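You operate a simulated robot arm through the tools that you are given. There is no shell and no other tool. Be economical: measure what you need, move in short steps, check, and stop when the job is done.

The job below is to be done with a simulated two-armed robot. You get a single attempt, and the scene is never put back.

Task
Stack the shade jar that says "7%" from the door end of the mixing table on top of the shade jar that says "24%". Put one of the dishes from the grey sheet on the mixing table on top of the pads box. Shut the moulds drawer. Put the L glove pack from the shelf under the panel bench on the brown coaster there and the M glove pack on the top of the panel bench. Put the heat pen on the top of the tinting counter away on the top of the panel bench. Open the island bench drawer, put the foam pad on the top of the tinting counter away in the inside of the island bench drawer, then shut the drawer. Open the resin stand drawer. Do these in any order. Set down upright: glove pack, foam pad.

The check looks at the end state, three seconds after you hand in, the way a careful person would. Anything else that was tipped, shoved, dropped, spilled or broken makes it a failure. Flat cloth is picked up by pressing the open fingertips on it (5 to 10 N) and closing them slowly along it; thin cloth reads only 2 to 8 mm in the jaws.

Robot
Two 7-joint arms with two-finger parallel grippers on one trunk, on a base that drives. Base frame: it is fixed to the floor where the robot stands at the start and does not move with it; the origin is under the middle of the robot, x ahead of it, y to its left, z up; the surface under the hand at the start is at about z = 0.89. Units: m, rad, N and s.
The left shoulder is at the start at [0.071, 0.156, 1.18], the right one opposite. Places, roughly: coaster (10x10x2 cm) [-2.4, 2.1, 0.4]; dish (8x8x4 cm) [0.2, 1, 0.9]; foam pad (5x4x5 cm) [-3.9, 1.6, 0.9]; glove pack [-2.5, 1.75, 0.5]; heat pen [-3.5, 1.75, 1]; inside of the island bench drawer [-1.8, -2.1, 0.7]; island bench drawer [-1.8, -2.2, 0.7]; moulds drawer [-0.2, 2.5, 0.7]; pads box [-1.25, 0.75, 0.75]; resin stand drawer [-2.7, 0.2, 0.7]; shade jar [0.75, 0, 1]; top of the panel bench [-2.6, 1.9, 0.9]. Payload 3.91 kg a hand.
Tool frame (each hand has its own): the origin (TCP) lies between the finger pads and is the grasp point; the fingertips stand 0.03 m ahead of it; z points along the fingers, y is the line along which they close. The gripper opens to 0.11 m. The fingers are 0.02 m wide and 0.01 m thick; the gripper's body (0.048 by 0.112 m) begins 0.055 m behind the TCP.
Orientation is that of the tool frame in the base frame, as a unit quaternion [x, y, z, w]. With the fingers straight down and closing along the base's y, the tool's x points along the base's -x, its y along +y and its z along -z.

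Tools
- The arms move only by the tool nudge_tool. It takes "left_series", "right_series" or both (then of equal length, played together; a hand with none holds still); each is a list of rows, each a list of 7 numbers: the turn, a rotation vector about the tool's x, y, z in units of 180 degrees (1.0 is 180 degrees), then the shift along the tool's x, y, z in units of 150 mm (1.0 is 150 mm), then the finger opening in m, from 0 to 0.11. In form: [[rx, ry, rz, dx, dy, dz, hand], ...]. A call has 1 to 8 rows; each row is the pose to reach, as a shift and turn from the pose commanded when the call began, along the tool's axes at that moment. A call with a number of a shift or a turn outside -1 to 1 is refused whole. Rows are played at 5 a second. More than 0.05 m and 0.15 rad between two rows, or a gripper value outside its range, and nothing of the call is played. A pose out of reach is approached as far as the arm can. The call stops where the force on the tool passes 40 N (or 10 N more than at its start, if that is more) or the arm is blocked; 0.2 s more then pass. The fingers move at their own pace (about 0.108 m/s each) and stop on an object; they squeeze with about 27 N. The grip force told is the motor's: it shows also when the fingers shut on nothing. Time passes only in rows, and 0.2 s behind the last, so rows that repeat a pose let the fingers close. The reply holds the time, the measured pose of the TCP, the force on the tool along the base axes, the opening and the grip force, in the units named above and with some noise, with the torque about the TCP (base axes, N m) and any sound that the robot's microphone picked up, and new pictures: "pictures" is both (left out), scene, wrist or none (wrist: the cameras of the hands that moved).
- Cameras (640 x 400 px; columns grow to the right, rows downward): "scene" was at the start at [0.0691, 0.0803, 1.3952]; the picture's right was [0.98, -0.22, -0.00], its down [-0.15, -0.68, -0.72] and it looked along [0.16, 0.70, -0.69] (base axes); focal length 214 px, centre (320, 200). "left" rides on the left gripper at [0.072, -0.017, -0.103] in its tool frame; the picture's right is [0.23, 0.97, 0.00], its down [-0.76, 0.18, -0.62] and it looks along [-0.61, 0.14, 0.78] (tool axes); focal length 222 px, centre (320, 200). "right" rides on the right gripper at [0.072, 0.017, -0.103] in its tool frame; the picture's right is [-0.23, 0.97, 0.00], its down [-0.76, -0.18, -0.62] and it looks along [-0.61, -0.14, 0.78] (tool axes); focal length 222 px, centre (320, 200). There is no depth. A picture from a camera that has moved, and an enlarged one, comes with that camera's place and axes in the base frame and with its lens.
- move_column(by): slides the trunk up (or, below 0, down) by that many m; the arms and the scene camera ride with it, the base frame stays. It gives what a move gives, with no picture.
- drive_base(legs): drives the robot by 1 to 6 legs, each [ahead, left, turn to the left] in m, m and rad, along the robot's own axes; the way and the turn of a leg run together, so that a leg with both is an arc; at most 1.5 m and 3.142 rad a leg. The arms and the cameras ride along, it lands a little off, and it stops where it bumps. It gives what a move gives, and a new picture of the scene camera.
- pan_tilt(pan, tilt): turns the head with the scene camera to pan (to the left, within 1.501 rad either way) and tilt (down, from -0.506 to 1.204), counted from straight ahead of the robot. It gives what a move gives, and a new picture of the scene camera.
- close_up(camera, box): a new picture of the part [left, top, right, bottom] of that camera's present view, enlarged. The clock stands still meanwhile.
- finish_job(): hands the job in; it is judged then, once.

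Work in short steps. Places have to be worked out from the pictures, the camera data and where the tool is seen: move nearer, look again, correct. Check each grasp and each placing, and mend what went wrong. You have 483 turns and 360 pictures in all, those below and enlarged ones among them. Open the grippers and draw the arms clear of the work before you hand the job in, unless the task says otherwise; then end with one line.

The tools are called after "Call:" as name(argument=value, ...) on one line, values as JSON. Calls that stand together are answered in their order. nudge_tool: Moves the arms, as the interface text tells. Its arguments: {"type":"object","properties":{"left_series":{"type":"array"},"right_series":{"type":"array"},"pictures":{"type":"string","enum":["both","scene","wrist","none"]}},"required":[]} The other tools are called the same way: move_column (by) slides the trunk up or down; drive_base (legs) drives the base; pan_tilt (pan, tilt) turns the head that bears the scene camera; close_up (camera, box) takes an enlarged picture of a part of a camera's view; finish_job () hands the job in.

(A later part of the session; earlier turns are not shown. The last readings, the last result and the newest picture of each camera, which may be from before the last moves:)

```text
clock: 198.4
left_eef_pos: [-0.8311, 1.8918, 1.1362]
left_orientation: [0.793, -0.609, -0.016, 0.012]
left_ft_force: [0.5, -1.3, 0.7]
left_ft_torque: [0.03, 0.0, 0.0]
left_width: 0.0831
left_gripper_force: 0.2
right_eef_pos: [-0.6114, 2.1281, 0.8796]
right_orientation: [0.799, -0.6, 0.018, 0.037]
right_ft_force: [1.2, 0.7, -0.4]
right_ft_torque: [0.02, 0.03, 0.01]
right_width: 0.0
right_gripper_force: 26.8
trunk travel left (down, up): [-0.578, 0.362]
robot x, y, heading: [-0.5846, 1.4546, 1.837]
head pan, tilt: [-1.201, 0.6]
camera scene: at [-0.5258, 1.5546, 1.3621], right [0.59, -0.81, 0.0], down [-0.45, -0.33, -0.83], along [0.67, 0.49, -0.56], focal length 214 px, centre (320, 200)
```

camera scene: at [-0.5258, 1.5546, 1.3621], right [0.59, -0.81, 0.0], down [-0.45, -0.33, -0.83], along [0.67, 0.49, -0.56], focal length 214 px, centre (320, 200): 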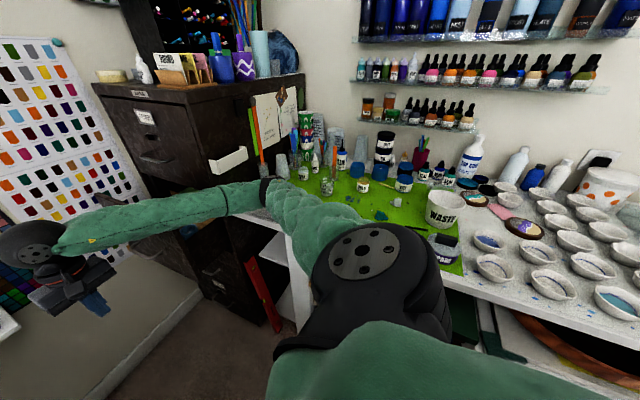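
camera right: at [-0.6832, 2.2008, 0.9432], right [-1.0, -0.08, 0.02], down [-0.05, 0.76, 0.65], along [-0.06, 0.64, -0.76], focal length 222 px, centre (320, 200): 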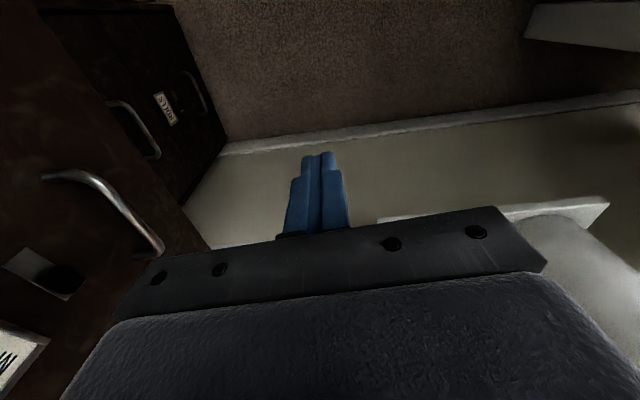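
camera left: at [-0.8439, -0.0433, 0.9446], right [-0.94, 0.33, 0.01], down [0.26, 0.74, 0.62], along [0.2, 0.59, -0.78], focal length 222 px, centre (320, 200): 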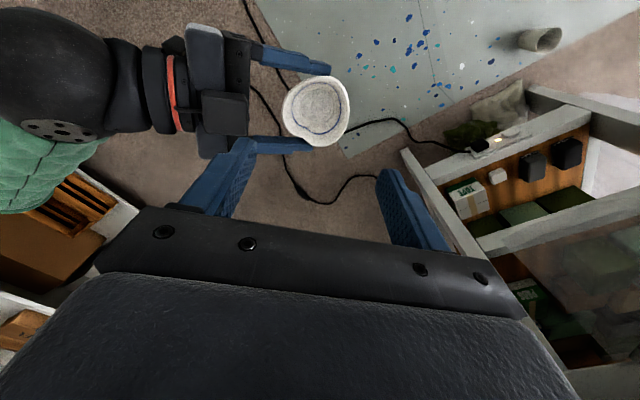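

Freed. Raise the trunk and inspect the table corner for displaced items.

Call:
move_column(by=0.15)

Call:
drive_base(legs=[[-0.2, 0.0, 0]])

Call:
pan_tilt(pan=-0.7, tilt=0.5)

Call:
close_up(camera="scene", box=[180, 100, 480, 290])

```text
clock: 200.1
left_eef_pos: [-0.8311, 1.8933, 1.2839]
left_orientation: [0.793, -0.608, -0.017, 0.014]
left_ft_force: [0.1, -0.1, -0.5]
left_ft_torque: [0.02, 0.01, 0.0]
left_width: 0.0831
left_gripper_force: 0.0
right_eef_pos: [-0.6126, 2.1295, 1.0295]
right_orientation: [0.799, -0.599, 0.02, 0.039]
right_ft_force: [-0.1, 0.1, 0.2]
right_ft_torque: [0.0, -0.04, 0.02]
right_width: 0.0
right_gripper_force: 27.0
trunk travel left (down, up): [-0.728, 0.212]
robot x, y, heading: [-0.5812, 1.4531, 1.835]
head pan, tilt: [-1.201, 0.6]
```

```text
clock: 201.7
left_eef_pos: [-0.7779, 1.6954, 1.2844]
left_orientation: [0.793, -0.609, -0.017, 0.013]
left_ft_force: [0.4, -0.9, 1.4]
left_ft_torque: [0.02, -0.02, 0.02]
left_width: 0.0831
left_gripper_force: 0.0
right_eef_pos: [-0.5579, 1.9326, 1.0304]
right_orientation: [0.8, -0.599, 0.019, 0.039]
right_ft_force: [-0.2, -0.1, -0.1]
right_ft_torque: [0.03, 0.01, -0.02]
right_width: 0.0001
right_gripper_force: 27.5
trunk travel left (down, up): [-0.728, 0.212]
robot x, y, heading: [-0.5296, 1.259, 1.834]
head pan, tilt: [-1.201, 0.6]
camera scene: at [-0.471, 1.3597, 1.5119], right [0.59, -0.8, 0.0], down [-0.45, -0.34, -0.83], along [0.66, 0.49, -0.56], focal length 214 px, centre (320, 200)
```

scene: 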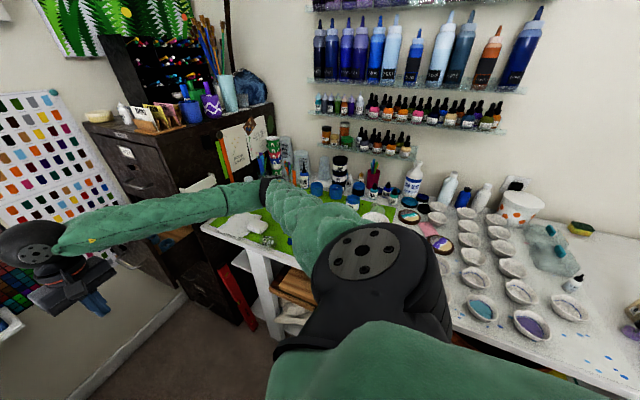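

```text
clock: 202.7
left_eef_pos: [-0.7768, 1.6983, 1.2858]
left_orientation: [0.794, -0.608, -0.017, 0.013]
left_ft_force: [0.6, -0.2, 0.5]
left_ft_torque: [0.0, -0.01, 0.02]
left_width: 0.0831
left_gripper_force: 0.0
right_eef_pos: [-0.5582, 1.9342, 1.0282]
right_orientation: [0.799, -0.599, 0.019, 0.039]
right_ft_force: [-0.3, 0.3, -0.2]
right_ft_torque: [0.03, 0.01, -0.02]
right_width: 0.0
right_gripper_force: 27.4
trunk travel left (down, up): [-0.728, 0.212]
robot x, y, heading: [-0.5288, 1.2613, 1.839]
head pan, tilt: [-0.7, 0.499]
camera scene: at [-0.5042, 1.3913, 1.5209], right [0.91, -0.42, 0.0], down [-0.2, -0.44, -0.88], along [0.37, 0.8, -0.48], focal length 214 px, centre (320, 200)
```

scene: 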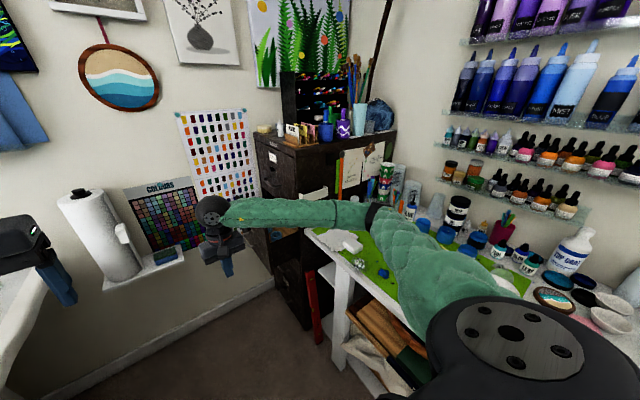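

```text
2.11 times, centred on (330, 195) of scene
camera zoom: at [-0.5042, 1.3913, 1.5209], right [0.91, -0.42, 0.0], down [-0.2, -0.44, -0.88], along [0.37, 0.8, -0.48], focal length 452 px, centre (299, 210)
```

zoom: 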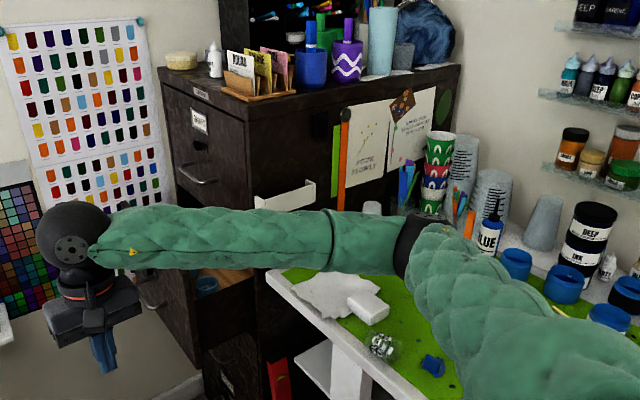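

The soap and a small glass at the table corner may have been disturbed. Move back more and look with the arm out of the way.

Call:
drive_base(legs=[[-0.2, 0.0, 0], [0, 0, -0.9]])

Call:
pan_tilt(pan=0.5, tilt=0.45)

Call:
close_up(camera="scene", box=[220, 120, 460, 270])

```text
clock: 206.6
left_eef_pos: [-0.2822, 1.5286, 1.2849]
left_orientation: [-0.444, 0.896, 0.021, -0.004]
left_ft_force: [1.0, -0.3, 0.1]
left_ft_torque: [0.0, 0.01, 0.0]
left_width: 0.0832
left_gripper_force: 0.3
right_eef_pos: [0.0396, 1.5014, 1.0296]
right_orientation: [-0.453, 0.89, 0.0, -0.043]
right_ft_force: [0.3, 1.0, -0.1]
right_ft_torque: [-0.01, 0.0, 0.0]
right_width: 0.0002
right_gripper_force: 26.9
trunk travel left (down, up): [-0.728, 0.212]
robot x, y, heading: [-0.4747, 1.0666, 0.923]
head pan, tilt: [-0.7, 0.499]
camera scene: at [-0.3571, 1.1267, 1.521], right [0.22, -0.98, 0.0], down [-0.47, -0.11, -0.88], along [0.86, 0.19, -0.48], focal length 214 px, centre (320, 200)
```

scene: 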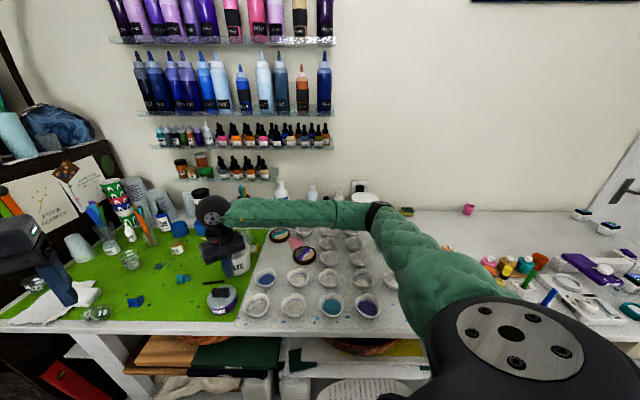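

```text
clock: 208.0
left_eef_pos: [-0.2813, 1.5302, 1.284]
left_orientation: [-0.444, 0.896, 0.022, -0.005]
left_ft_force: [0.3, 0.0, 0.5]
left_ft_torque: [0.01, 0.03, -0.02]
left_width: 0.0829
left_gripper_force: 0.1
right_eef_pos: [0.039, 1.4998, 1.0298]
right_orientation: [-0.453, 0.891, 0.0, -0.043]
right_ft_force: [-0.2, 0.2, -0.1]
right_ft_torque: [-0.02, 0.01, 0.01]
right_width: 0.0002
right_gripper_force: 27.0
trunk travel left (down, up): [-0.728, 0.212]
robot x, y, heading: [-0.4772, 1.0651, 0.919]
head pan, tilt: [0.499, 0.45]
camera scene: at [-0.4323, 1.1977, 1.5254], right [0.99, -0.15, 0.0], down [-0.07, -0.43, -0.9], along [0.13, 0.89, -0.44], focal length 214 px, centre (320, 200)
```

scene: 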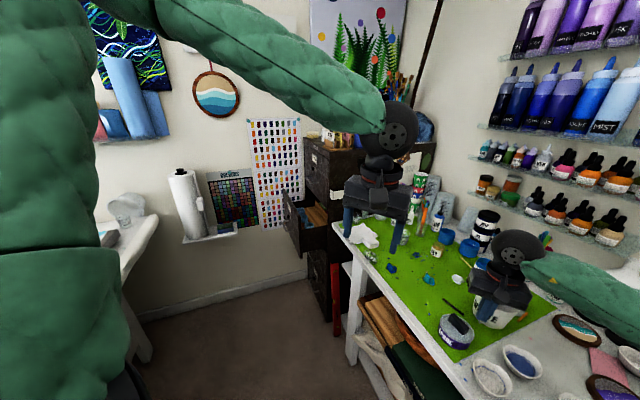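

```text
2.67 times, centred on (340, 195) of scene
camera zoom: at [-0.4323, 1.1977, 1.5254], right [0.99, -0.15, 0.0], down [-0.07, -0.43, -0.9], along [0.13, 0.89, -0.44], focal length 572 px, centre (267, 213)
```

zoom: 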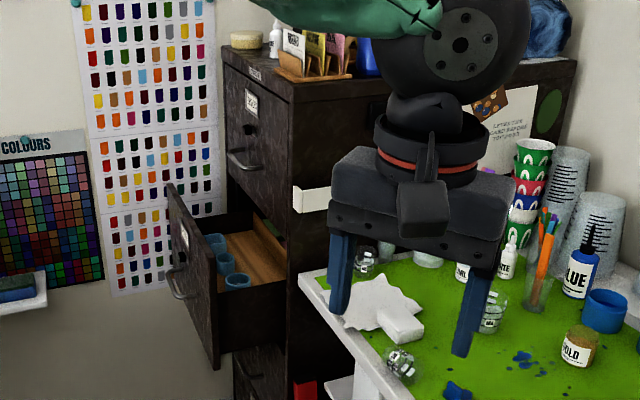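

The right hand is low over the WASTE pot; lift it first, and move the left gripper out of the view.

Call:
nudge_tool(left_series=[[0, 0, 0, 0.25, 0, -0.2, 0.083], [0, 0, 0, 0.5, 0, -0.3, 0.083], [0, 0, 0, 0.75, 0, -0.3, 0.083], [0, 0, 0, 1.0, 0, -0.3, 0.083]], right_series=[[0, 0, 0, 0, 0, -0.25, 0], [0, 0, 0, 0, 0, -0.5, 0], [0, 0, 0, 0, 0, -0.75, 0], [0, 0, 0, 0, 0, -1.0, 0]], pictures="both")

Call:
close_up(camera="scene", box=[310, 180, 510, 305])

```text
clock: 209.0
left_eef_pos: [-0.3596, 1.4157, 1.3404]
left_orientation: [-0.444, 0.896, 0.022, -0.005]
left_ft_force: [-0.9, 0.0, 0.2]
left_ft_torque: [0.02, -0.03, 0.0]
left_width: 0.0831
left_gripper_force: 0.1
left hand out of reach, approached as far as the arm can: row 4
right_eef_pos: [0.049, 1.5049, 1.1805]
right_orientation: [-0.454, 0.89, 0.001, -0.042]
right_ft_force: [-0.8, -0.2, -0.7]
right_ft_torque: [0.01, -0.04, -0.02]
right_width: 0.0
right_gripper_force: 26.8
trunk travel left (down, up): [-0.728, 0.212]
robot x, y, heading: [-0.4811, 1.0675, 0.921]
head pan, tilt: [0.499, 0.45]
camera scene: at [-0.4342, 1.1957, 1.5256], right [0.99, -0.15, 0.0], down [-0.06, -0.43, -0.9], along [0.13, 0.89, -0.43], focal length 214 px, centre (320, 200)
camera right: at [0.0017, 1.4594, 1.2901], right [-0.65, 0.76, 0.02], down [0.64, 0.53, 0.56], along [0.41, 0.38, -0.83], focal length 222 px, centre (320, 200)
camera left: at [-0.3878, 1.3437, 1.4417], right [-0.91, 0.41, 0.04], down [0.34, 0.69, 0.64], along [0.24, 0.6, -0.77], focal length 222 px, centre (320, 200)
```

scene: 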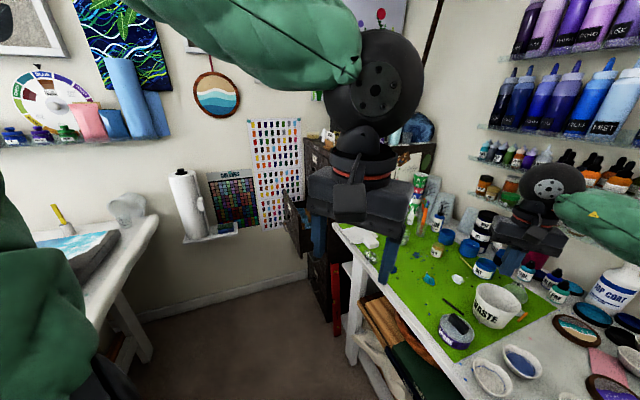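
right: 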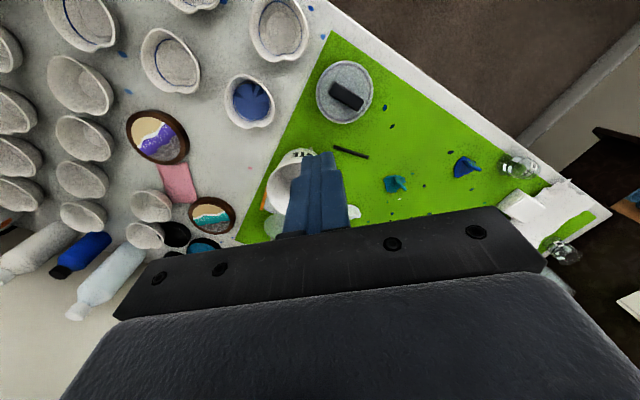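
left: 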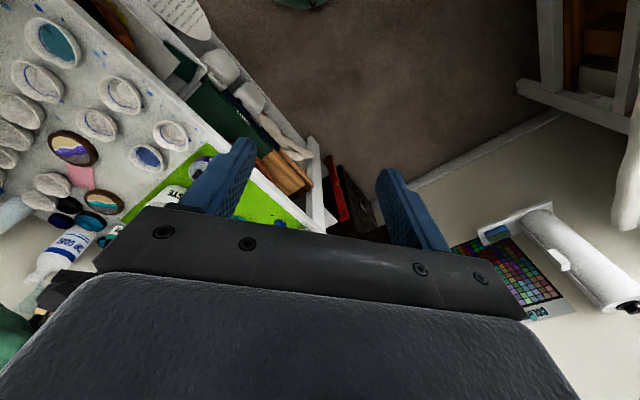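

```text
3.20 times, centred on (410, 242) of scene
camera zoom: at [-0.4342, 1.1957, 1.5256], right [0.99, -0.15, 0.0], down [-0.06, -0.43, -0.9], along [0.13, 0.89, -0.43], focal length 686 px, centre (32, 64)
```

zoom: 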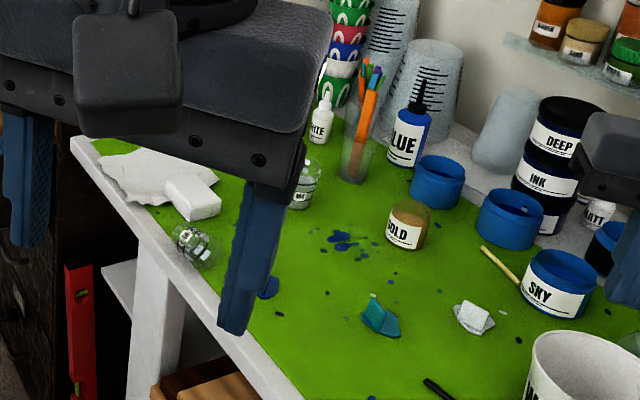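

I tipped a small glass and shoved the soap at the corner (soap originally ≈[−0.10, 2.06], glass ≈[−0.09, 1.945]). I'll put them back. First raise the right hand further and reposition the base.

Call:
nudge_tool(right_series=[[0, 0, 0, 0.2, -0.1, -0.25, 0], [0, 0, 0, 0.4, -0.2, -0.5, 0], [0, 0, 0, 0.6, -0.3, -0.75, 0], [0, 0, 0, 0.7, -0.4, -1.0, 0]], pictures="none")

Call:
drive_base(legs=[[0.14, 0.195, 0]])

Call:
nudge_tool(left_series=[[0, 0, 0, -0.25, 0, 0.2, 0.11], [0, 0, 0, -0.5, 0, 0.4, 0.11], [0, 0, 0, -0.75, 0, 0.6, 0.11], [0, 0, 0, -1.0, 0, 0.8, 0.11]], pictures="both")

```text
refused: row 1 steps farther than a row can; nothing moved
```

```text
clock: 210.8
left_eef_pos: [-0.4327, 1.6491, 1.3389]
left_orientation: [-0.446, 0.895, 0.022, -0.005]
left_ft_force: [0.0, -0.5, 0.6]
left_ft_torque: [0.02, 0.02, -0.01]
left_width: 0.0829
left_gripper_force: 0.1
right_eef_pos: [-0.0238, 1.74, 1.1783]
right_orientation: [-0.456, 0.889, 0.001, -0.043]
right_ft_force: [0.6, 0.8, -0.5]
right_ft_torque: [-0.03, 0.01, 0.01]
right_width: 0.0
right_gripper_force: 27.0
trunk travel left (down, up): [-0.728, 0.212]
robot x, y, heading: [-0.5495, 1.2973, 0.929]
head pan, tilt: [0.499, 0.45]
camera scene: at [-0.5053, 1.4286, 1.5255], right [0.99, -0.14, 0.0], down [-0.06, -0.43, -0.9], along [0.13, 0.89, -0.44], focal length 214 px, centre (320, 200)
```

scene: 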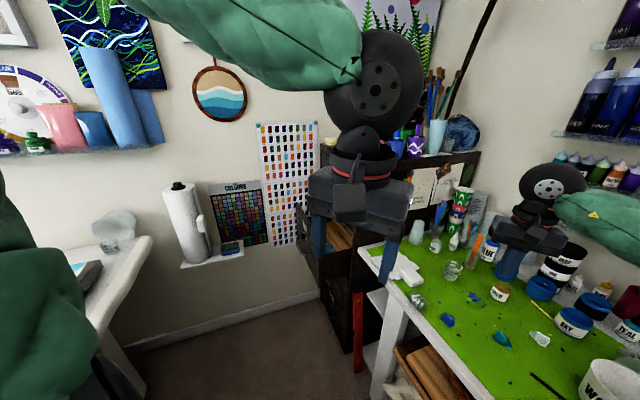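

```text
clock: 211.8
left_eef_pos: [-0.3447, 1.7751, 1.2204]
left_orientation: [-0.447, 0.894, 0.021, -0.006]
left_ft_force: [0.2, 0.4, 0.7]
left_ft_torque: [-0.06, 0.07, -0.01]
left_width: 0.11
left_gripper_force: 0.0
right_eef_pos: [-0.0227, 1.7432, 1.1771]
right_orientation: [-0.456, 0.889, 0.0, -0.045]
right_ft_force: [-0.2, -0.7, -0.4]
right_ft_torque: [-0.05, 0.0, 0.02]
right_width: 0.0001
right_gripper_force: 27.4
trunk travel left (down, up): [-0.728, 0.212]
robot x, y, heading: [-0.5502, 1.2969, 0.927]
head pan, tilt: [0.499, 0.45]
camera scene: at [-0.503, 1.4313, 1.5251], right [0.99, -0.14, 0.0], down [-0.06, -0.43, -0.9], along [0.13, 0.89, -0.44], focal length 214 px, centre (320, 200)
camera left: at [-0.3712, 1.7039, 1.3219], right [-0.91, 0.4, 0.04], down [0.33, 0.7, 0.64], along [0.23, 0.59, -0.77], focal length 222 px, centre (320, 200)
```

scene: 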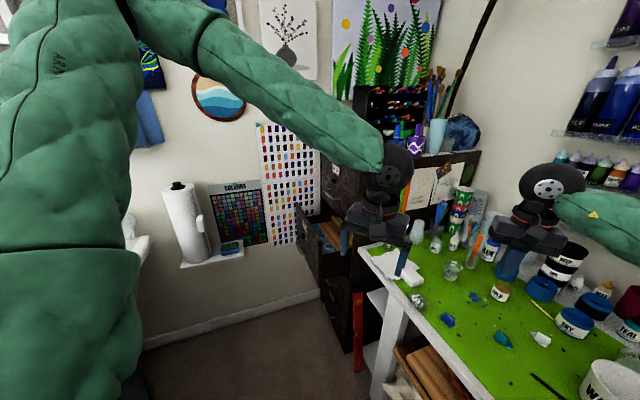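
left: 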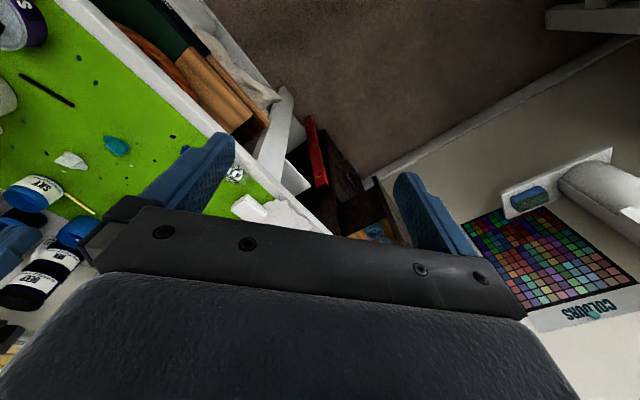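

Zoom in on the corner for details.

Call:
nudge_tool(right_series=[[0, 0, 0, 0, 0, -0.25, 0], [0, 0, 0, 0, 0, -0.5, 0], [0, 0, 0, 0, 0, -0.7, 0]], pictures="none")

Call:
close_up(camera="scene", box=[350, 210, 510, 310])

Call:
close_up(camera="left", box=[200, 140, 340, 240])

```text
clock: 212.6
left_eef_pos: [-0.3469, 1.7702, 1.2237]
left_orientation: [-0.446, 0.895, 0.021, -0.004]
left_ft_force: [0.2, -0.9, 0.1]
left_ft_torque: [0.04, -0.02, 0.04]
left_width: 0.1101
left_gripper_force: 0.0
right_eef_pos: [-0.0166, 1.7426, 1.2845]
right_orientation: [-0.455, 0.889, 0.0, -0.044]
right_ft_force: [-0.1, 0.0, -0.4]
right_ft_torque: [0.01, 0.0, -0.03]
right_width: 0.0
right_gripper_force: 27.1
trunk travel left (down, up): [-0.728, 0.212]
robot x, y, heading: [-0.5514, 1.298, 0.927]
head pan, tilt: [0.499, 0.45]
```

```text
4.00 times, centred on (430, 260) of scene
camera zoom: at [-0.5065, 1.4272, 1.5256], right [0.99, -0.14, 0.0], down [-0.06, -0.43, -0.9], along [0.13, 0.89, -0.43], focal length 858 px, centre (-120, -40)
```

zoom: 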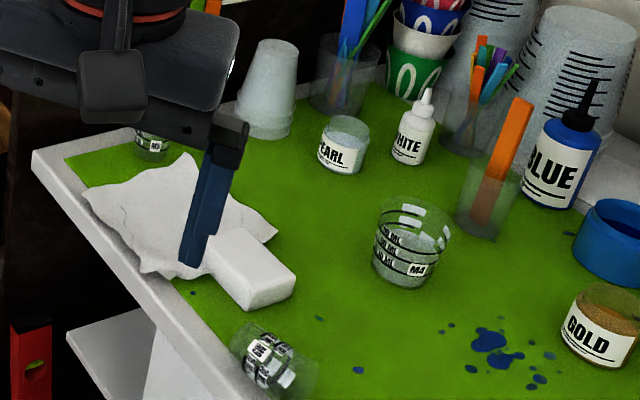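

```text
4.00 times, centred on (270, 190) of left
camera zoom: at [-0.3743, 1.6999, 1.324], right [-0.91, 0.4, 0.04], down [0.33, 0.69, 0.64], along [0.23, 0.6, -0.77], focal length 888 px, centre (520, 240)
```

zoom: 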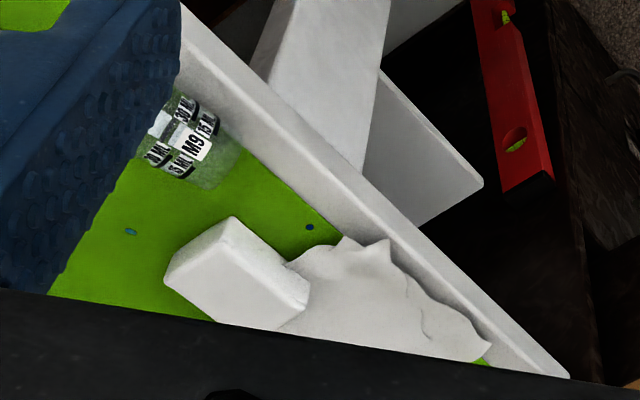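

M6 glass lies near the edge at ≈[−0.11, 1.875]; M5 and M4 stand. Move the left hand above it for a close look.

Call:
nudge_tool(left_series=[[0, 0, 0, -0.25, -0.14, 0.05, 0.11], [0, 0, 0, -0.5, -0.28, 0.1, 0.11], [0, 0, 0, -0.75, -0.42, 0.15, 0.11], [0, 0, 0, -1.0, -0.56, 0.2, 0.11]], pictures="none")

Call:
nudge_tool(left_series=[[0, 0, 0, -0.2, -0.14, 0.2, 0.11], [0, 0, 0, -0.4, -0.28, 0.4, 0.11], [0, 0, 0, -0.5, -0.28, 0.6, 0.11]], pictures="wrist")

Call:
close_up(camera="left", box=[220, 40, 420, 165])

```text
clock: 213.6
left_eef_pos: [-0.1912, 1.8481, 1.1897]
left_orientation: [-0.447, 0.895, 0.019, -0.005]
left_ft_force: [0.2, 0.2, -0.4]
left_ft_torque: [-0.02, 0.0, -0.02]
left_width: 0.1101
left_gripper_force: 0.0
left hand out of reach, approached as far as the arm can: row 4
right_eef_pos: [-0.0152, 1.7469, 1.2801]
right_orientation: [-0.456, 0.889, -0.001, -0.045]
right_ft_force: [0.7, 0.6, 0.7]
right_ft_torque: [-0.04, 0.0, 0.0]
right_width: 0.0001
right_gripper_force: 27.9
trunk travel left (down, up): [-0.728, 0.212]
robot x, y, heading: [-0.5479, 1.2954, 0.932]
head pan, tilt: [0.499, 0.45]
```

```text
clock: 214.4
left_eef_pos: [-0.193, 1.8987, 1.129]
left_orientation: [-0.446, 0.895, 0.021, -0.003]
left_ft_force: [0.1, -0.2, -0.4]
left_ft_torque: [0.0, -0.02, -0.03]
left_width: 0.11
left_gripper_force: 0.0
left hand out of reach, approached as far as the arm can: row 1, 2, 3
right_eef_pos: [-0.0163, 1.7426, 1.2834]
right_orientation: [-0.455, 0.889, 0.0, -0.043]
right_ft_force: [0.7, 0.0, 0.7]
right_ft_torque: [0.01, 0.01, -0.01]
right_width: 0.0002
right_gripper_force: 27.4
trunk travel left (down, up): [-0.728, 0.212]
robot x, y, heading: [-0.5482, 1.2955, 0.927]
head pan, tilt: [0.499, 0.45]
camera left: at [-0.2199, 1.8262, 1.231], right [-0.91, 0.4, 0.04], down [0.33, 0.69, 0.64], along [0.23, 0.6, -0.77], focal length 222 px, centre (320, 200)
```

left: 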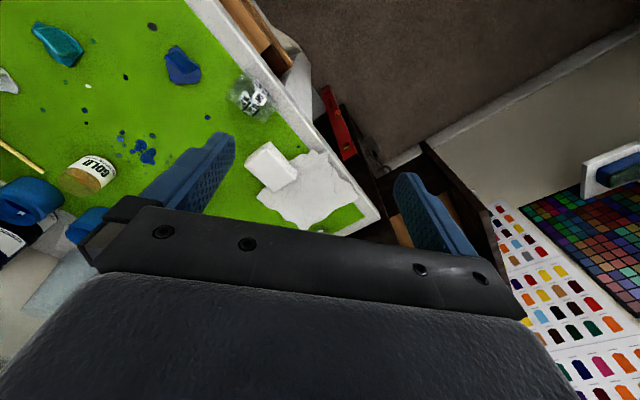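

```text
3.20 times, centred on (320, 102) of left
camera zoom: at [-0.2199, 1.8262, 1.231], right [-0.91, 0.4, 0.04], down [0.33, 0.69, 0.64], along [0.23, 0.6, -0.77], focal length 711 px, centre (320, 512)
```

zoom: 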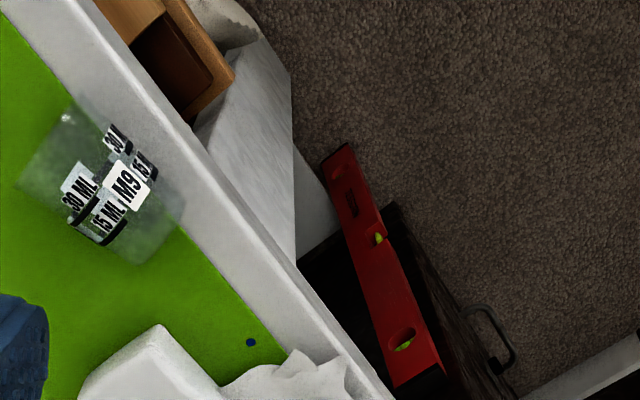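

The glass's mouth points to about −y and it lies parallel to the table edge. The paper, M4 and M5 are unmoved; only the soap (shift ≈[−0.02,+0.10]) and the glass need restoring. Lift the left hand and square the robot to the table.

Call:
nudge_tool(left_series=[[0, 0, 0, 0, 0, -0.25, 0.11], [0, 0, 0, 0, 0, -0.5, 0.11], [0, 0, 0, 0, 0, -0.8, 0.11]], pictures="none")

Call:
drive_base(legs=[[0, 0, -0.68], [-0.02, 0.2, 0]])

Call:
pan_tilt(pan=0.6, tilt=0.6)

```text
clock: 215.2
left_eef_pos: [-0.1899, 1.8918, 1.2492]
left_orientation: [-0.446, 0.895, 0.022, -0.004]
left_ft_force: [-0.3, -0.3, 0.2]
left_ft_torque: [-0.01, -0.04, 0.03]
left_width: 0.1103
left_gripper_force: 0.1
right_eef_pos: [-0.0165, 1.7427, 1.2828]
right_orientation: [-0.455, 0.889, 0.0, -0.044]
right_ft_force: [0.5, 0.8, 0.6]
right_ft_torque: [0.0, 0.0, -0.01]
right_width: 0.0
right_gripper_force: 26.5
trunk travel left (down, up): [-0.728, 0.212]
robot x, y, heading: [-0.5529, 1.3003, 0.932]
head pan, tilt: [0.499, 0.45]
```

```text
clock: 218.6
left_eef_pos: [0.0369, 1.7233, 1.2486]
left_orientation: [-0.121, 0.992, 0.021, 0.003]
left_ft_force: [0.0, 0.4, 0.5]
left_ft_torque: [-0.02, -0.01, -0.02]
left_width: 0.1099
left_gripper_force: 0.1
right_eef_pos: [0.0772, 1.4999, 1.283]
right_orientation: [-0.132, 0.99, 0.014, -0.041]
right_ft_force: [0.7, 0.8, 0.2]
right_ft_torque: [-0.05, -0.01, -0.02]
right_width: 0.0
right_gripper_force: 27.6
trunk travel left (down, up): [-0.728, 0.212]
robot x, y, heading: [-0.6137, 1.4902, 0.243]
head pan, tilt: [0.499, 0.45]
camera scene: at [-0.5003, 1.5631, 1.5254], right [0.68, -0.74, 0.0], down [-0.32, -0.3, -0.9], along [0.66, 0.61, -0.44], focal length 214 px, centre (320, 200)
```

scene: 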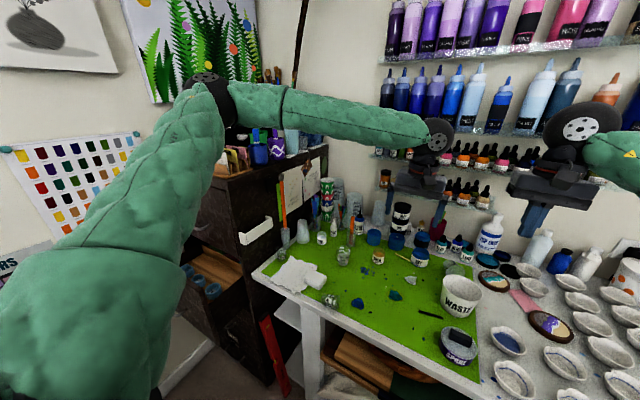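

```text
clock: 219.3
left_eef_pos: [0.0362, 1.7247, 1.2492]
left_orientation: [-0.12, 0.992, 0.022, 0.002]
left_ft_force: [-0.6, -0.5, 0.4]
left_ft_torque: [-0.04, 0.0, 0.03]
left_width: 0.1102
left_gripper_force: 0.0
right_eef_pos: [0.0778, 1.4997, 1.2838]
right_orientation: [-0.132, 0.99, 0.014, -0.041]
right_ft_force: [-0.2, 0.3, 0.0]
right_ft_torque: [-0.03, 0.01, 0.03]
right_width: 0.0
right_gripper_force: 27.4
trunk travel left (down, up): [-0.728, 0.212]
robot x, y, heading: [-0.6121, 1.4901, 0.246]
head pan, tilt: [0.6, 0.6]
camera scene: at [-0.5094, 1.5675, 1.5119], right [0.75, -0.66, 0.0], down [-0.37, -0.42, -0.82], along [0.55, 0.62, -0.57], focal length 214 px, centre (320, 200)
```

scene: 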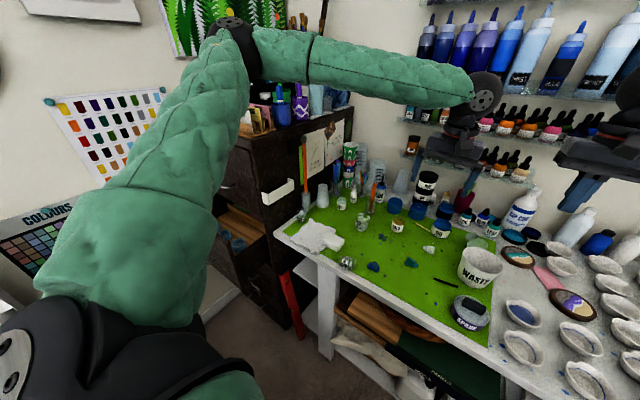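

Rotate the left hand so it closes across the glass/soap (along ≈[0.92, 0.40]) and move it above the glass.

Call:
nudge_tool(left_series=[[0, 0, 0.0475, 0.09, 0.11, 0.07, 0.11], [0, 0, 0.095, 0.18, 0.22, 0.14, 0.11], [0, 0, 0.1425, 0.27, 0.33, 0.21, 0.11], [0, 0, 0.19, 0.36, 0.44, 0.28, 0.11], [0, 0, 0.2375, 0.45, 0.55, 0.35, 0.11], [0, 0, 0.285, 0.54, 0.66, 0.42, 0.11], [0, 0, 0.3325, 0.62, 0.78, 0.5, 0.11], [0, 0, 0.38, 0.7, 0.9, 0.6, 0.11]], pictures="none")

Call:
nudge_tool(left_series=[[0, 0, 0.033, 0, 0, 0.1, 0.11], [0, 0, 0.066, 0, 0, 0.2, 0.11], [0, 0, 0.066, 0, 0, 0.2, 0.11]], pictures="wrist")

```text
clock: 221.1
left_eef_pos: [-0.0969, 1.8344, 1.1635]
left_orientation: [0.459, 0.888, 0.019, -0.009]
left_ft_force: [-0.4, 0.2, -0.2]
left_ft_torque: [-0.01, -0.01, -0.02]
left_width: 0.1102
left_gripper_force: 0.1
right_eef_pos: [0.0776, 1.4989, 1.2844]
right_orientation: [-0.132, 0.99, 0.014, -0.04]
right_ft_force: [0.5, -0.1, -0.2]
right_ft_torque: [0.03, -0.02, -0.02]
right_width: 0.0
right_gripper_force: 26.8
trunk travel left (down, up): [-0.728, 0.212]
robot x, y, heading: [-0.6194, 1.4862, 0.244]
head pan, tilt: [0.6, 0.6]
```

```text
clock: 221.9
left_eef_pos: [-0.0975, 1.8338, 1.1335]
left_orientation: [0.547, 0.837, 0.018, -0.012]
left_ft_force: [0.1, 0.6, 0.6]
left_ft_torque: [-0.02, -0.04, -0.01]
left_width: 0.11
left_gripper_force: 0.1
right_eef_pos: [0.0779, 1.4985, 1.2825]
right_orientation: [-0.132, 0.99, 0.015, -0.041]
right_ft_force: [0.5, 1.0, 0.6]
right_ft_torque: [-0.01, 0.0, -0.01]
right_width: 0.0
right_gripper_force: 27.0
trunk travel left (down, up): [-0.728, 0.212]
robot x, y, heading: [-0.6158, 1.488, 0.248]
head pan, tilt: [0.6, 0.6]
camera left: at [-0.1419, 1.8892, 1.239], right [0.8, 0.6, 0.03], down [0.47, -0.65, 0.6], along [0.37, -0.47, -0.8], focal length 222 px, centre (320, 200)
```

left: 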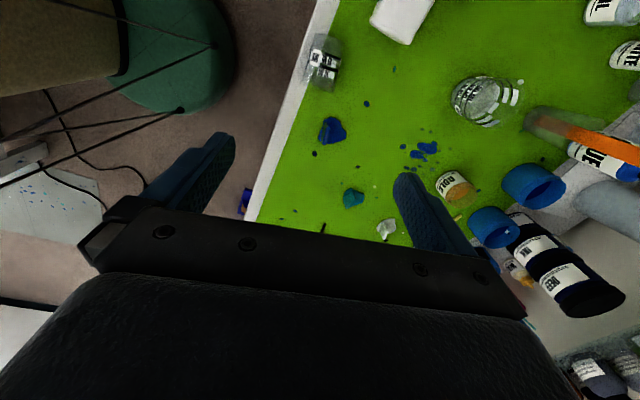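

Soap first. Move above the soap and look.

Call:
nudge_tool(left_series=[[0, 0, 0, 0.25, 0.15, 0.1, 0.11], [0, 0, 0, 0.5, 0.3, 0.25, 0.11], [0, 0, 0, 0.76, 0.45, 0.45, 0.11], [0, 0, 0, 0.76, 0.45, 0.7, 0.11]], pictures="wrist")

```text
refused: row 3 steps farther than a row can; nothing moved
```

Call:
nudge_tool(left_series=[[0, 0, 0, 0.25, 0.15, 0.1, 0.11], [0, 0, 0, 0.5, 0.3, 0.2, 0.11], [0, 0, 0, 0.76, 0.45, 0.3, 0.11], [0, 0, 0, 0.76, 0.45, 0.5, 0.11], [0, 0, 0, 0.76, 0.45, 0.7, 0.11]], pictures="wrist")

```text
clock: 223.1
left_eef_pos: [-0.0807, 1.9715, 1.0324]
left_orientation: [0.547, 0.837, 0.019, -0.011]
left_ft_force: [-0.5, 0.2, 1.0]
left_ft_torque: [0.02, 0.0, 0.03]
left_width: 0.1102
left_gripper_force: 0.0
right_eef_pos: [0.079, 1.5002, 1.2827]
right_orientation: [-0.133, 0.99, 0.014, -0.041]
right_ft_force: [-0.3, -0.6, 0.5]
right_ft_torque: [0.01, -0.02, 0.0]
right_width: 0.0
right_gripper_force: 26.8
trunk travel left (down, up): [-0.728, 0.212]
robot x, y, heading: [-0.6175, 1.4881, 0.245]
head pan, tilt: [0.6, 0.6]
camera left: at [-0.1258, 2.027, 1.1379], right [0.8, 0.6, 0.03], down [0.47, -0.65, 0.6], along [0.37, -0.47, -0.8], focal length 222 px, centre (320, 200)
```

left: 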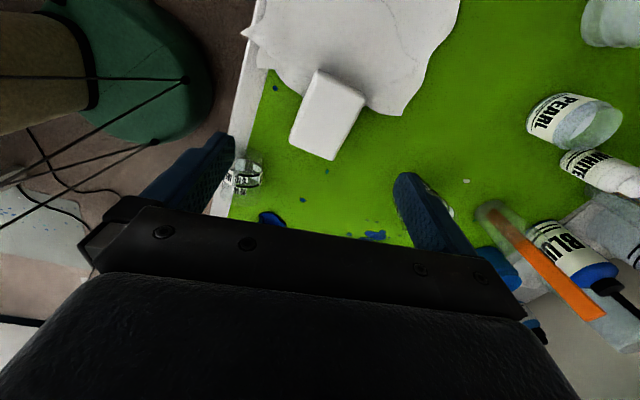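

Soap centre ≈[−0.081, 1.986]; align 10° and descend to grip it.

Call:
nudge_tool(left_series=[[0, 0, 0.03, 0.04, 0.02, 0.2, 0.11], [0, 0, 0.055, 0.083, 0.036, 0.45, 0.11], [0, 0, 0.055, 0.083, 0.036, 0.69, 0.11], [0, 0, 0.055, 0.083, 0.036, 0.69, 0.07], [0, 0, 0.055, 0.083, 0.036, 0.69, 0.03], [0, 0, 0.055, 0.083, 0.036, 0.69, 0.03]], pictures="wrist")

```text
clock: 224.5
left_eef_pos: [-0.0818, 1.9885, 0.9304]
left_orientation: [0.618, 0.786, 0.017, -0.014]
left_ft_force: [0.4, 0.4, -1.0]
left_ft_torque: [0.01, 0.01, 0.0]
left_width: 0.0538
left_gripper_force: 26.6
right_eef_pos: [0.0772, 1.4984, 1.2839]
right_orientation: [-0.131, 0.99, 0.015, -0.041]
right_ft_force: [0.1, -0.7, 0.0]
right_ft_torque: [-0.02, 0.0, 0.02]
right_width: 0.0002
right_gripper_force: 26.6
trunk travel left (down, up): [-0.728, 0.212]
robot x, y, heading: [-0.6189, 1.4847, 0.248]
head pan, tilt: [0.6, 0.6]
camera left: at [-0.1149, 2.0509, 1.0372], right [0.89, 0.45, 0.02], down [0.35, -0.72, 0.59], along [0.28, -0.52, -0.81], focal length 222 px, centre (320, 200)
```

left: 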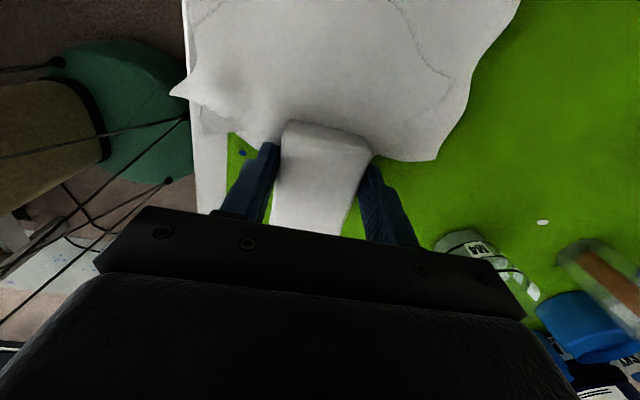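

Lift the soap 4 cm, carry it back 7.5 cm onto the paper, and lower.

Call:
nudge_tool(left_series=[[0, 0, 0, 0, 0, -0.27, 0.03], [0, 0, -0.018, 0.17, 0, -0.27, 0.03], [0, 0, -0.036, 0.34, 0, -0.27, 0.03], [0, 0, -0.055, 0.515, 0, -0.27, 0.03], [0, 0, -0.055, 0.515, 0, -0.1, 0.03], [0, 0, -0.055, 0.515, 0, -0.06, 0.03], [0, 0, -0.055, 0.515, 0, -0.06, 0.03]], pictures="none")

Call:
nudge_tool(left_series=[[0, 0, 0, 0, 0, 0.03, 0.03], [0, 0, 0, 0, 0, 0.03, 0.03]], pictures="wrist")

```text
clock: 226.1
left_eef_pos: [-0.0983, 2.0649, 0.9439]
left_orientation: [0.548, 0.836, 0.018, -0.012]
left_ft_force: [0.4, 0.0, 0.1]
left_ft_torque: [-0.02, -0.04, 0.01]
left_width: 0.0536
left_gripper_force: 26.9
right_eef_pos: [0.0766, 1.4983, 1.2834]
right_orientation: [-0.132, 0.99, 0.015, -0.041]
right_ft_force: [0.1, 0.2, 0.2]
right_ft_torque: [0.01, -0.01, -0.02]
right_width: 0.0001
right_gripper_force: 27.4
trunk travel left (down, up): [-0.728, 0.212]
robot x, y, heading: [-0.6153, 1.4876, 0.243]
head pan, tilt: [0.6, 0.6]
```

```text
clock: 226.7
left_eef_pos: [-0.0989, 2.064, 0.9395]
left_orientation: [0.548, 0.836, 0.019, -0.012]
left_ft_force: [0.4, 0.0, -0.5]
left_ft_torque: [0.02, 0.02, -0.01]
left_width: 0.0533
left_gripper_force: 26.9
right_eef_pos: [0.0778, 1.4998, 1.2835]
right_orientation: [-0.131, 0.99, 0.015, -0.04]
right_ft_force: [0.2, 0.2, -0.5]
right_ft_torque: [0.01, -0.07, 0.01]
right_width: 0.0
right_gripper_force: 27.1
trunk travel left (down, up): [-0.728, 0.212]
robot x, y, heading: [-0.6138, 1.4875, 0.245]
head pan, tilt: [0.6, 0.6]
camera left: at [-0.1436, 2.1191, 1.0452], right [0.8, 0.6, 0.03], down [0.47, -0.65, 0.6], along [0.37, -0.47, -0.8], focal length 222 px, centre (320, 200)
```

left: 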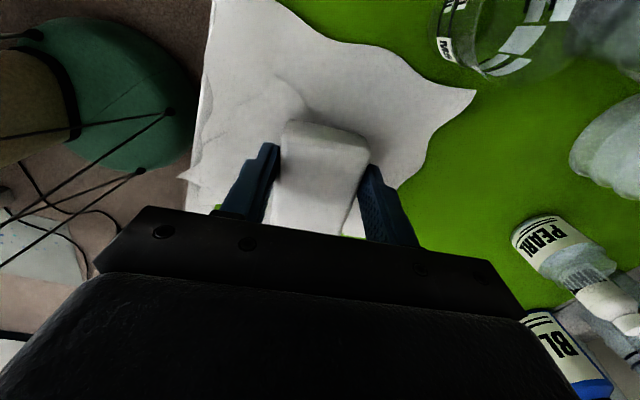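

Call:
nudge_tool(left_series=[[0, 0, 0, 0, 0, 0.03, 0.03], [0, 0, 0, 0, 0, 0.03, 0.03]], pictures="none")

Call:
nudge_tool(left_series=[[0, 0, 0, 0, 0, 0.025, 0.03], [0, 0, 0, 0, 0, 0.025, 0.03]], pictures="none")

```text
clock: 227.3
left_eef_pos: [-0.0987, 2.0637, 0.9335]
left_orientation: [0.548, 0.836, 0.018, -0.012]
left_ft_force: [-0.5, 0.2, -0.6]
left_ft_torque: [0.02, -0.01, -0.01]
left_width: 0.0535
left_gripper_force: 27.2
right_eef_pos: [0.077, 1.4988, 1.2821]
right_orientation: [-0.131, 0.99, 0.015, -0.041]
right_ft_force: [0.5, -0.4, 0.6]
right_ft_torque: [-0.01, 0.01, -0.03]
right_width: 0.0001
right_gripper_force: 26.8
trunk travel left (down, up): [-0.728, 0.212]
robot x, y, heading: [-0.6191, 1.4896, 0.247]
head pan, tilt: [0.6, 0.6]
```

```text
clock: 227.9
left_eef_pos: [-0.099, 2.0637, 0.9335]
left_orientation: [0.547, 0.837, 0.019, -0.011]
left_ft_force: [0.3, 0.8, 20.7]
left_ft_torque: [-0.01, 0.35, -0.04]
left_width: 0.0537
left_gripper_force: 26.9
right_eef_pos: [0.0778, 1.4996, 1.2828]
right_orientation: [-0.131, 0.99, 0.015, -0.041]
right_ft_force: [-0.6, -0.1, -0.2]
right_ft_torque: [0.04, -0.01, -0.01]
right_width: 0.0
right_gripper_force: 26.7
trunk travel left (down, up): [-0.728, 0.212]
robot x, y, heading: [-0.6214, 1.4882, 0.247]
head pan, tilt: [0.6, 0.6]
```

Contact. Release and lift straight up.

Call:
nudge_tool(left_series=[[0, 0, 0, 0, 0, -0.02, 0.06], [0, 0, 0, 0, 0, -0.02, 0.09], [0, 0, 0, 0, 0, -0.02, 0.09], [0, 0, 0, 0, 0, -0.25, 0.09], [0, 0, 0, 0, 0, -0.5, 0.09], [0, 0, 0, 0, 0, -0.75, 0.09]], pictures="wrist")

Call:
close_up(camera="scene", box=[260, 170, 420, 290])

```text
clock: 229.3
left_eef_pos: [-0.098, 2.0581, 1.0429]
left_orientation: [0.548, 0.837, 0.019, -0.011]
left_ft_force: [0.4, -0.4, -0.5]
left_ft_torque: [0.01, 0.02, 0.01]
left_width: 0.0899
left_gripper_force: 0.0
right_eef_pos: [0.0767, 1.4986, 1.2842]
right_orientation: [-0.132, 0.99, 0.015, -0.041]
right_ft_force: [-0.1, 0.8, 1.3]
right_ft_torque: [0.06, -0.03, 0.02]
right_width: 0.0001
right_gripper_force: 27.0
trunk travel left (down, up): [-0.728, 0.212]
robot x, y, heading: [-0.6197, 1.4918, 0.243]
head pan, tilt: [0.6, 0.6]
camera left: at [-0.1433, 2.1136, 1.1491], right [0.8, 0.6, 0.03], down [0.47, -0.65, 0.6], along [0.37, -0.47, -0.8], focal length 222 px, centre (320, 200)
```

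left: 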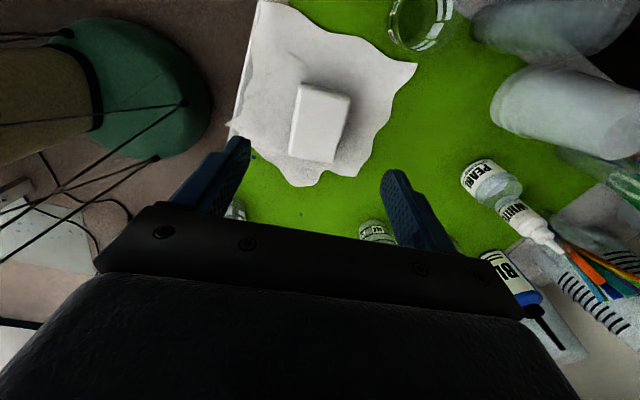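

```text
3.33 times, centred on (340, 230) of scene
camera zoom: at [-0.51, 1.5662, 1.5119], right [0.75, -0.66, 0.0], down [-0.37, -0.42, -0.83], along [0.55, 0.62, -0.56], focal length 715 px, centre (253, 100)
```

zoom: 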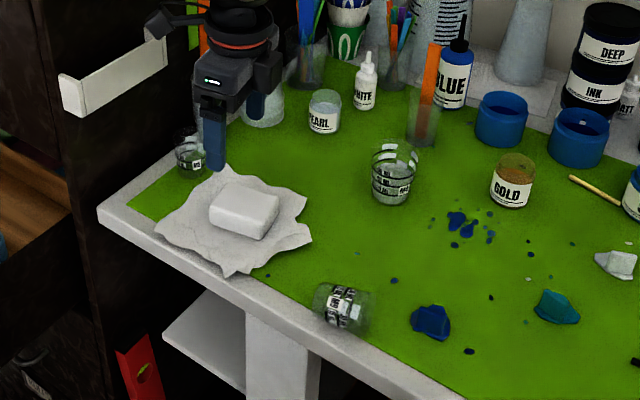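

Soap is back on the paper. Now move over the glass.

Call:
nudge_tool(left_series=[[0, 0, 0, -0.25, -0.14, -0.1, 0.09], [0, 0, 0, -0.5, -0.28, -0.2, 0.09], [0, 0, 0, -0.75, -0.42, -0.2, 0.09], [0, 0, 0, -1.0, -0.56, -0.2, 0.09]], pictures="wrist")

Call:
close_up(camera="left", box=[240, 40, 400, 140])

```text
clock: 230.3
left_eef_pos: [-0.1162, 1.8858, 1.0657]
left_orientation: [0.547, 0.837, 0.018, -0.012]
left_ft_force: [0.5, 0.0, -0.5]
left_ft_torque: [-0.02, -0.01, -0.01]
left_width: 0.0899
left_gripper_force: 0.1
right_eef_pos: [0.0782, 1.4973, 1.2834]
right_orientation: [-0.132, 0.99, 0.016, -0.041]
right_ft_force: [0.1, 0.5, 0.8]
right_ft_torque: [0.03, 0.01, -0.01]
right_width: 0.0
right_gripper_force: 27.2
trunk travel left (down, up): [-0.728, 0.212]
robot x, y, heading: [-0.6175, 1.4858, 0.248]
head pan, tilt: [0.6, 0.6]
camera left: at [-0.1608, 1.9402, 1.1711], right [0.8, 0.6, 0.03], down [0.47, -0.65, 0.59], along [0.37, -0.46, -0.8], focal length 222 px, centre (320, 200)
```

left: 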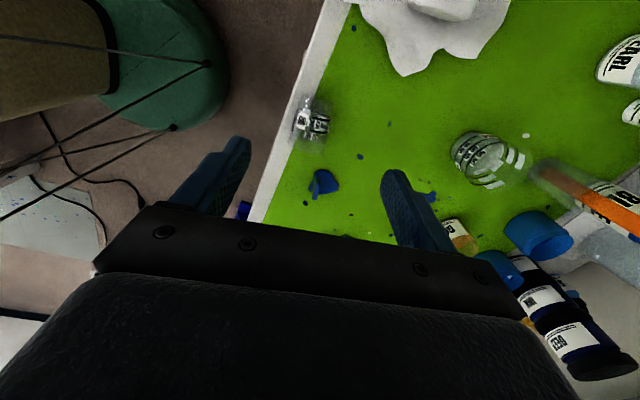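

```text
4.00 times, centred on (320, 90) of left
camera zoom: at [-0.1608, 1.9402, 1.1711], right [0.8, 0.6, 0.03], down [0.47, -0.65, 0.59], along [0.37, -0.46, -0.8], focal length 888 px, centre (320, 640)
```

zoom: 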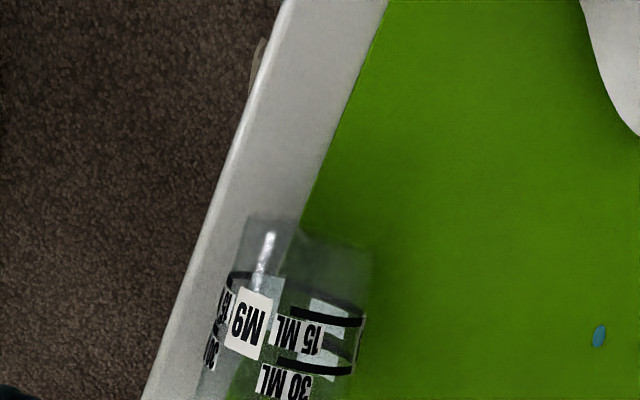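

Glass base faces +y, mouth −y. I'll lean the hand +48° about its closing axis, grip the glass, lift, swing it through 90° and set it upright.

Call:
nudge_tool(left_series=[[0, 0.045, 0, 0, 0, 0, 0.09], [0, 0.09, 0, 0, 0, 0, 0.09], [0, 0.135, 0, 0, 0, 0, 0.09], [0, 0.18, 0, 0, 0, 0, 0.09], [0, 0.225, 0, 0, 0, 0, 0.09], [0, 0.27, 0, 0, 0, 0, 0.09], [0, 0.27, 0, 0, 0, 0, 0.09]], pictures="both")

```text
clock: 231.9
left_eef_pos: [-0.1165, 1.8852, 1.0678]
left_orientation: [0.491, 0.758, 0.242, -0.355]
left_ft_force: [-0.9, 0.1, 0.3]
left_ft_torque: [0.0, 0.0, -0.01]
left_width: 0.0903
left_gripper_force: 0.0
right_eef_pos: [0.0781, 1.498, 1.283]
right_orientation: [-0.131, 0.991, 0.014, -0.04]
right_ft_force: [0.5, 0.4, 0.6]
right_ft_torque: [0.0, 0.01, -0.01]
right_width: 0.0
right_gripper_force: 27.3
trunk travel left (down, up): [-0.728, 0.212]
robot x, y, heading: [-0.6185, 1.4903, 0.243]
head pan, tilt: [0.6, 0.6]
camera scene: at [-0.5099, 1.5656, 1.512], right [0.75, -0.66, 0.0], down [-0.37, -0.42, -0.83], along [0.55, 0.62, -0.56], focal length 214 px, centre (320, 200)
camera left: at [-0.1207, 1.8464, 1.1875], right [0.83, 0.52, 0.19], down [0.55, -0.81, -0.2], along [0.06, 0.27, -0.96], focal length 222 px, centre (320, 200)
```

scene: 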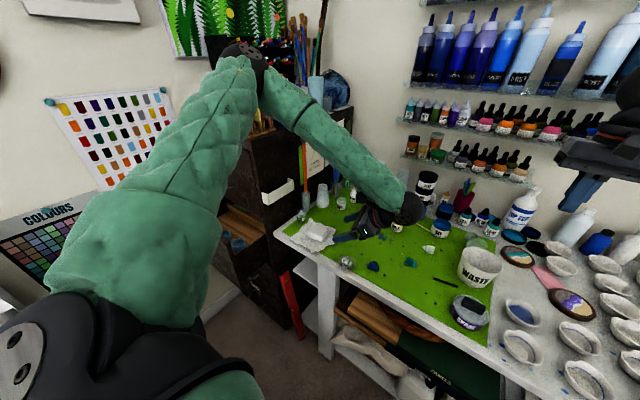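
left: 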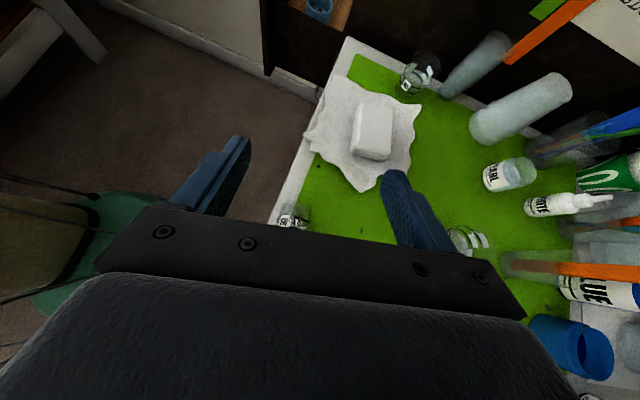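

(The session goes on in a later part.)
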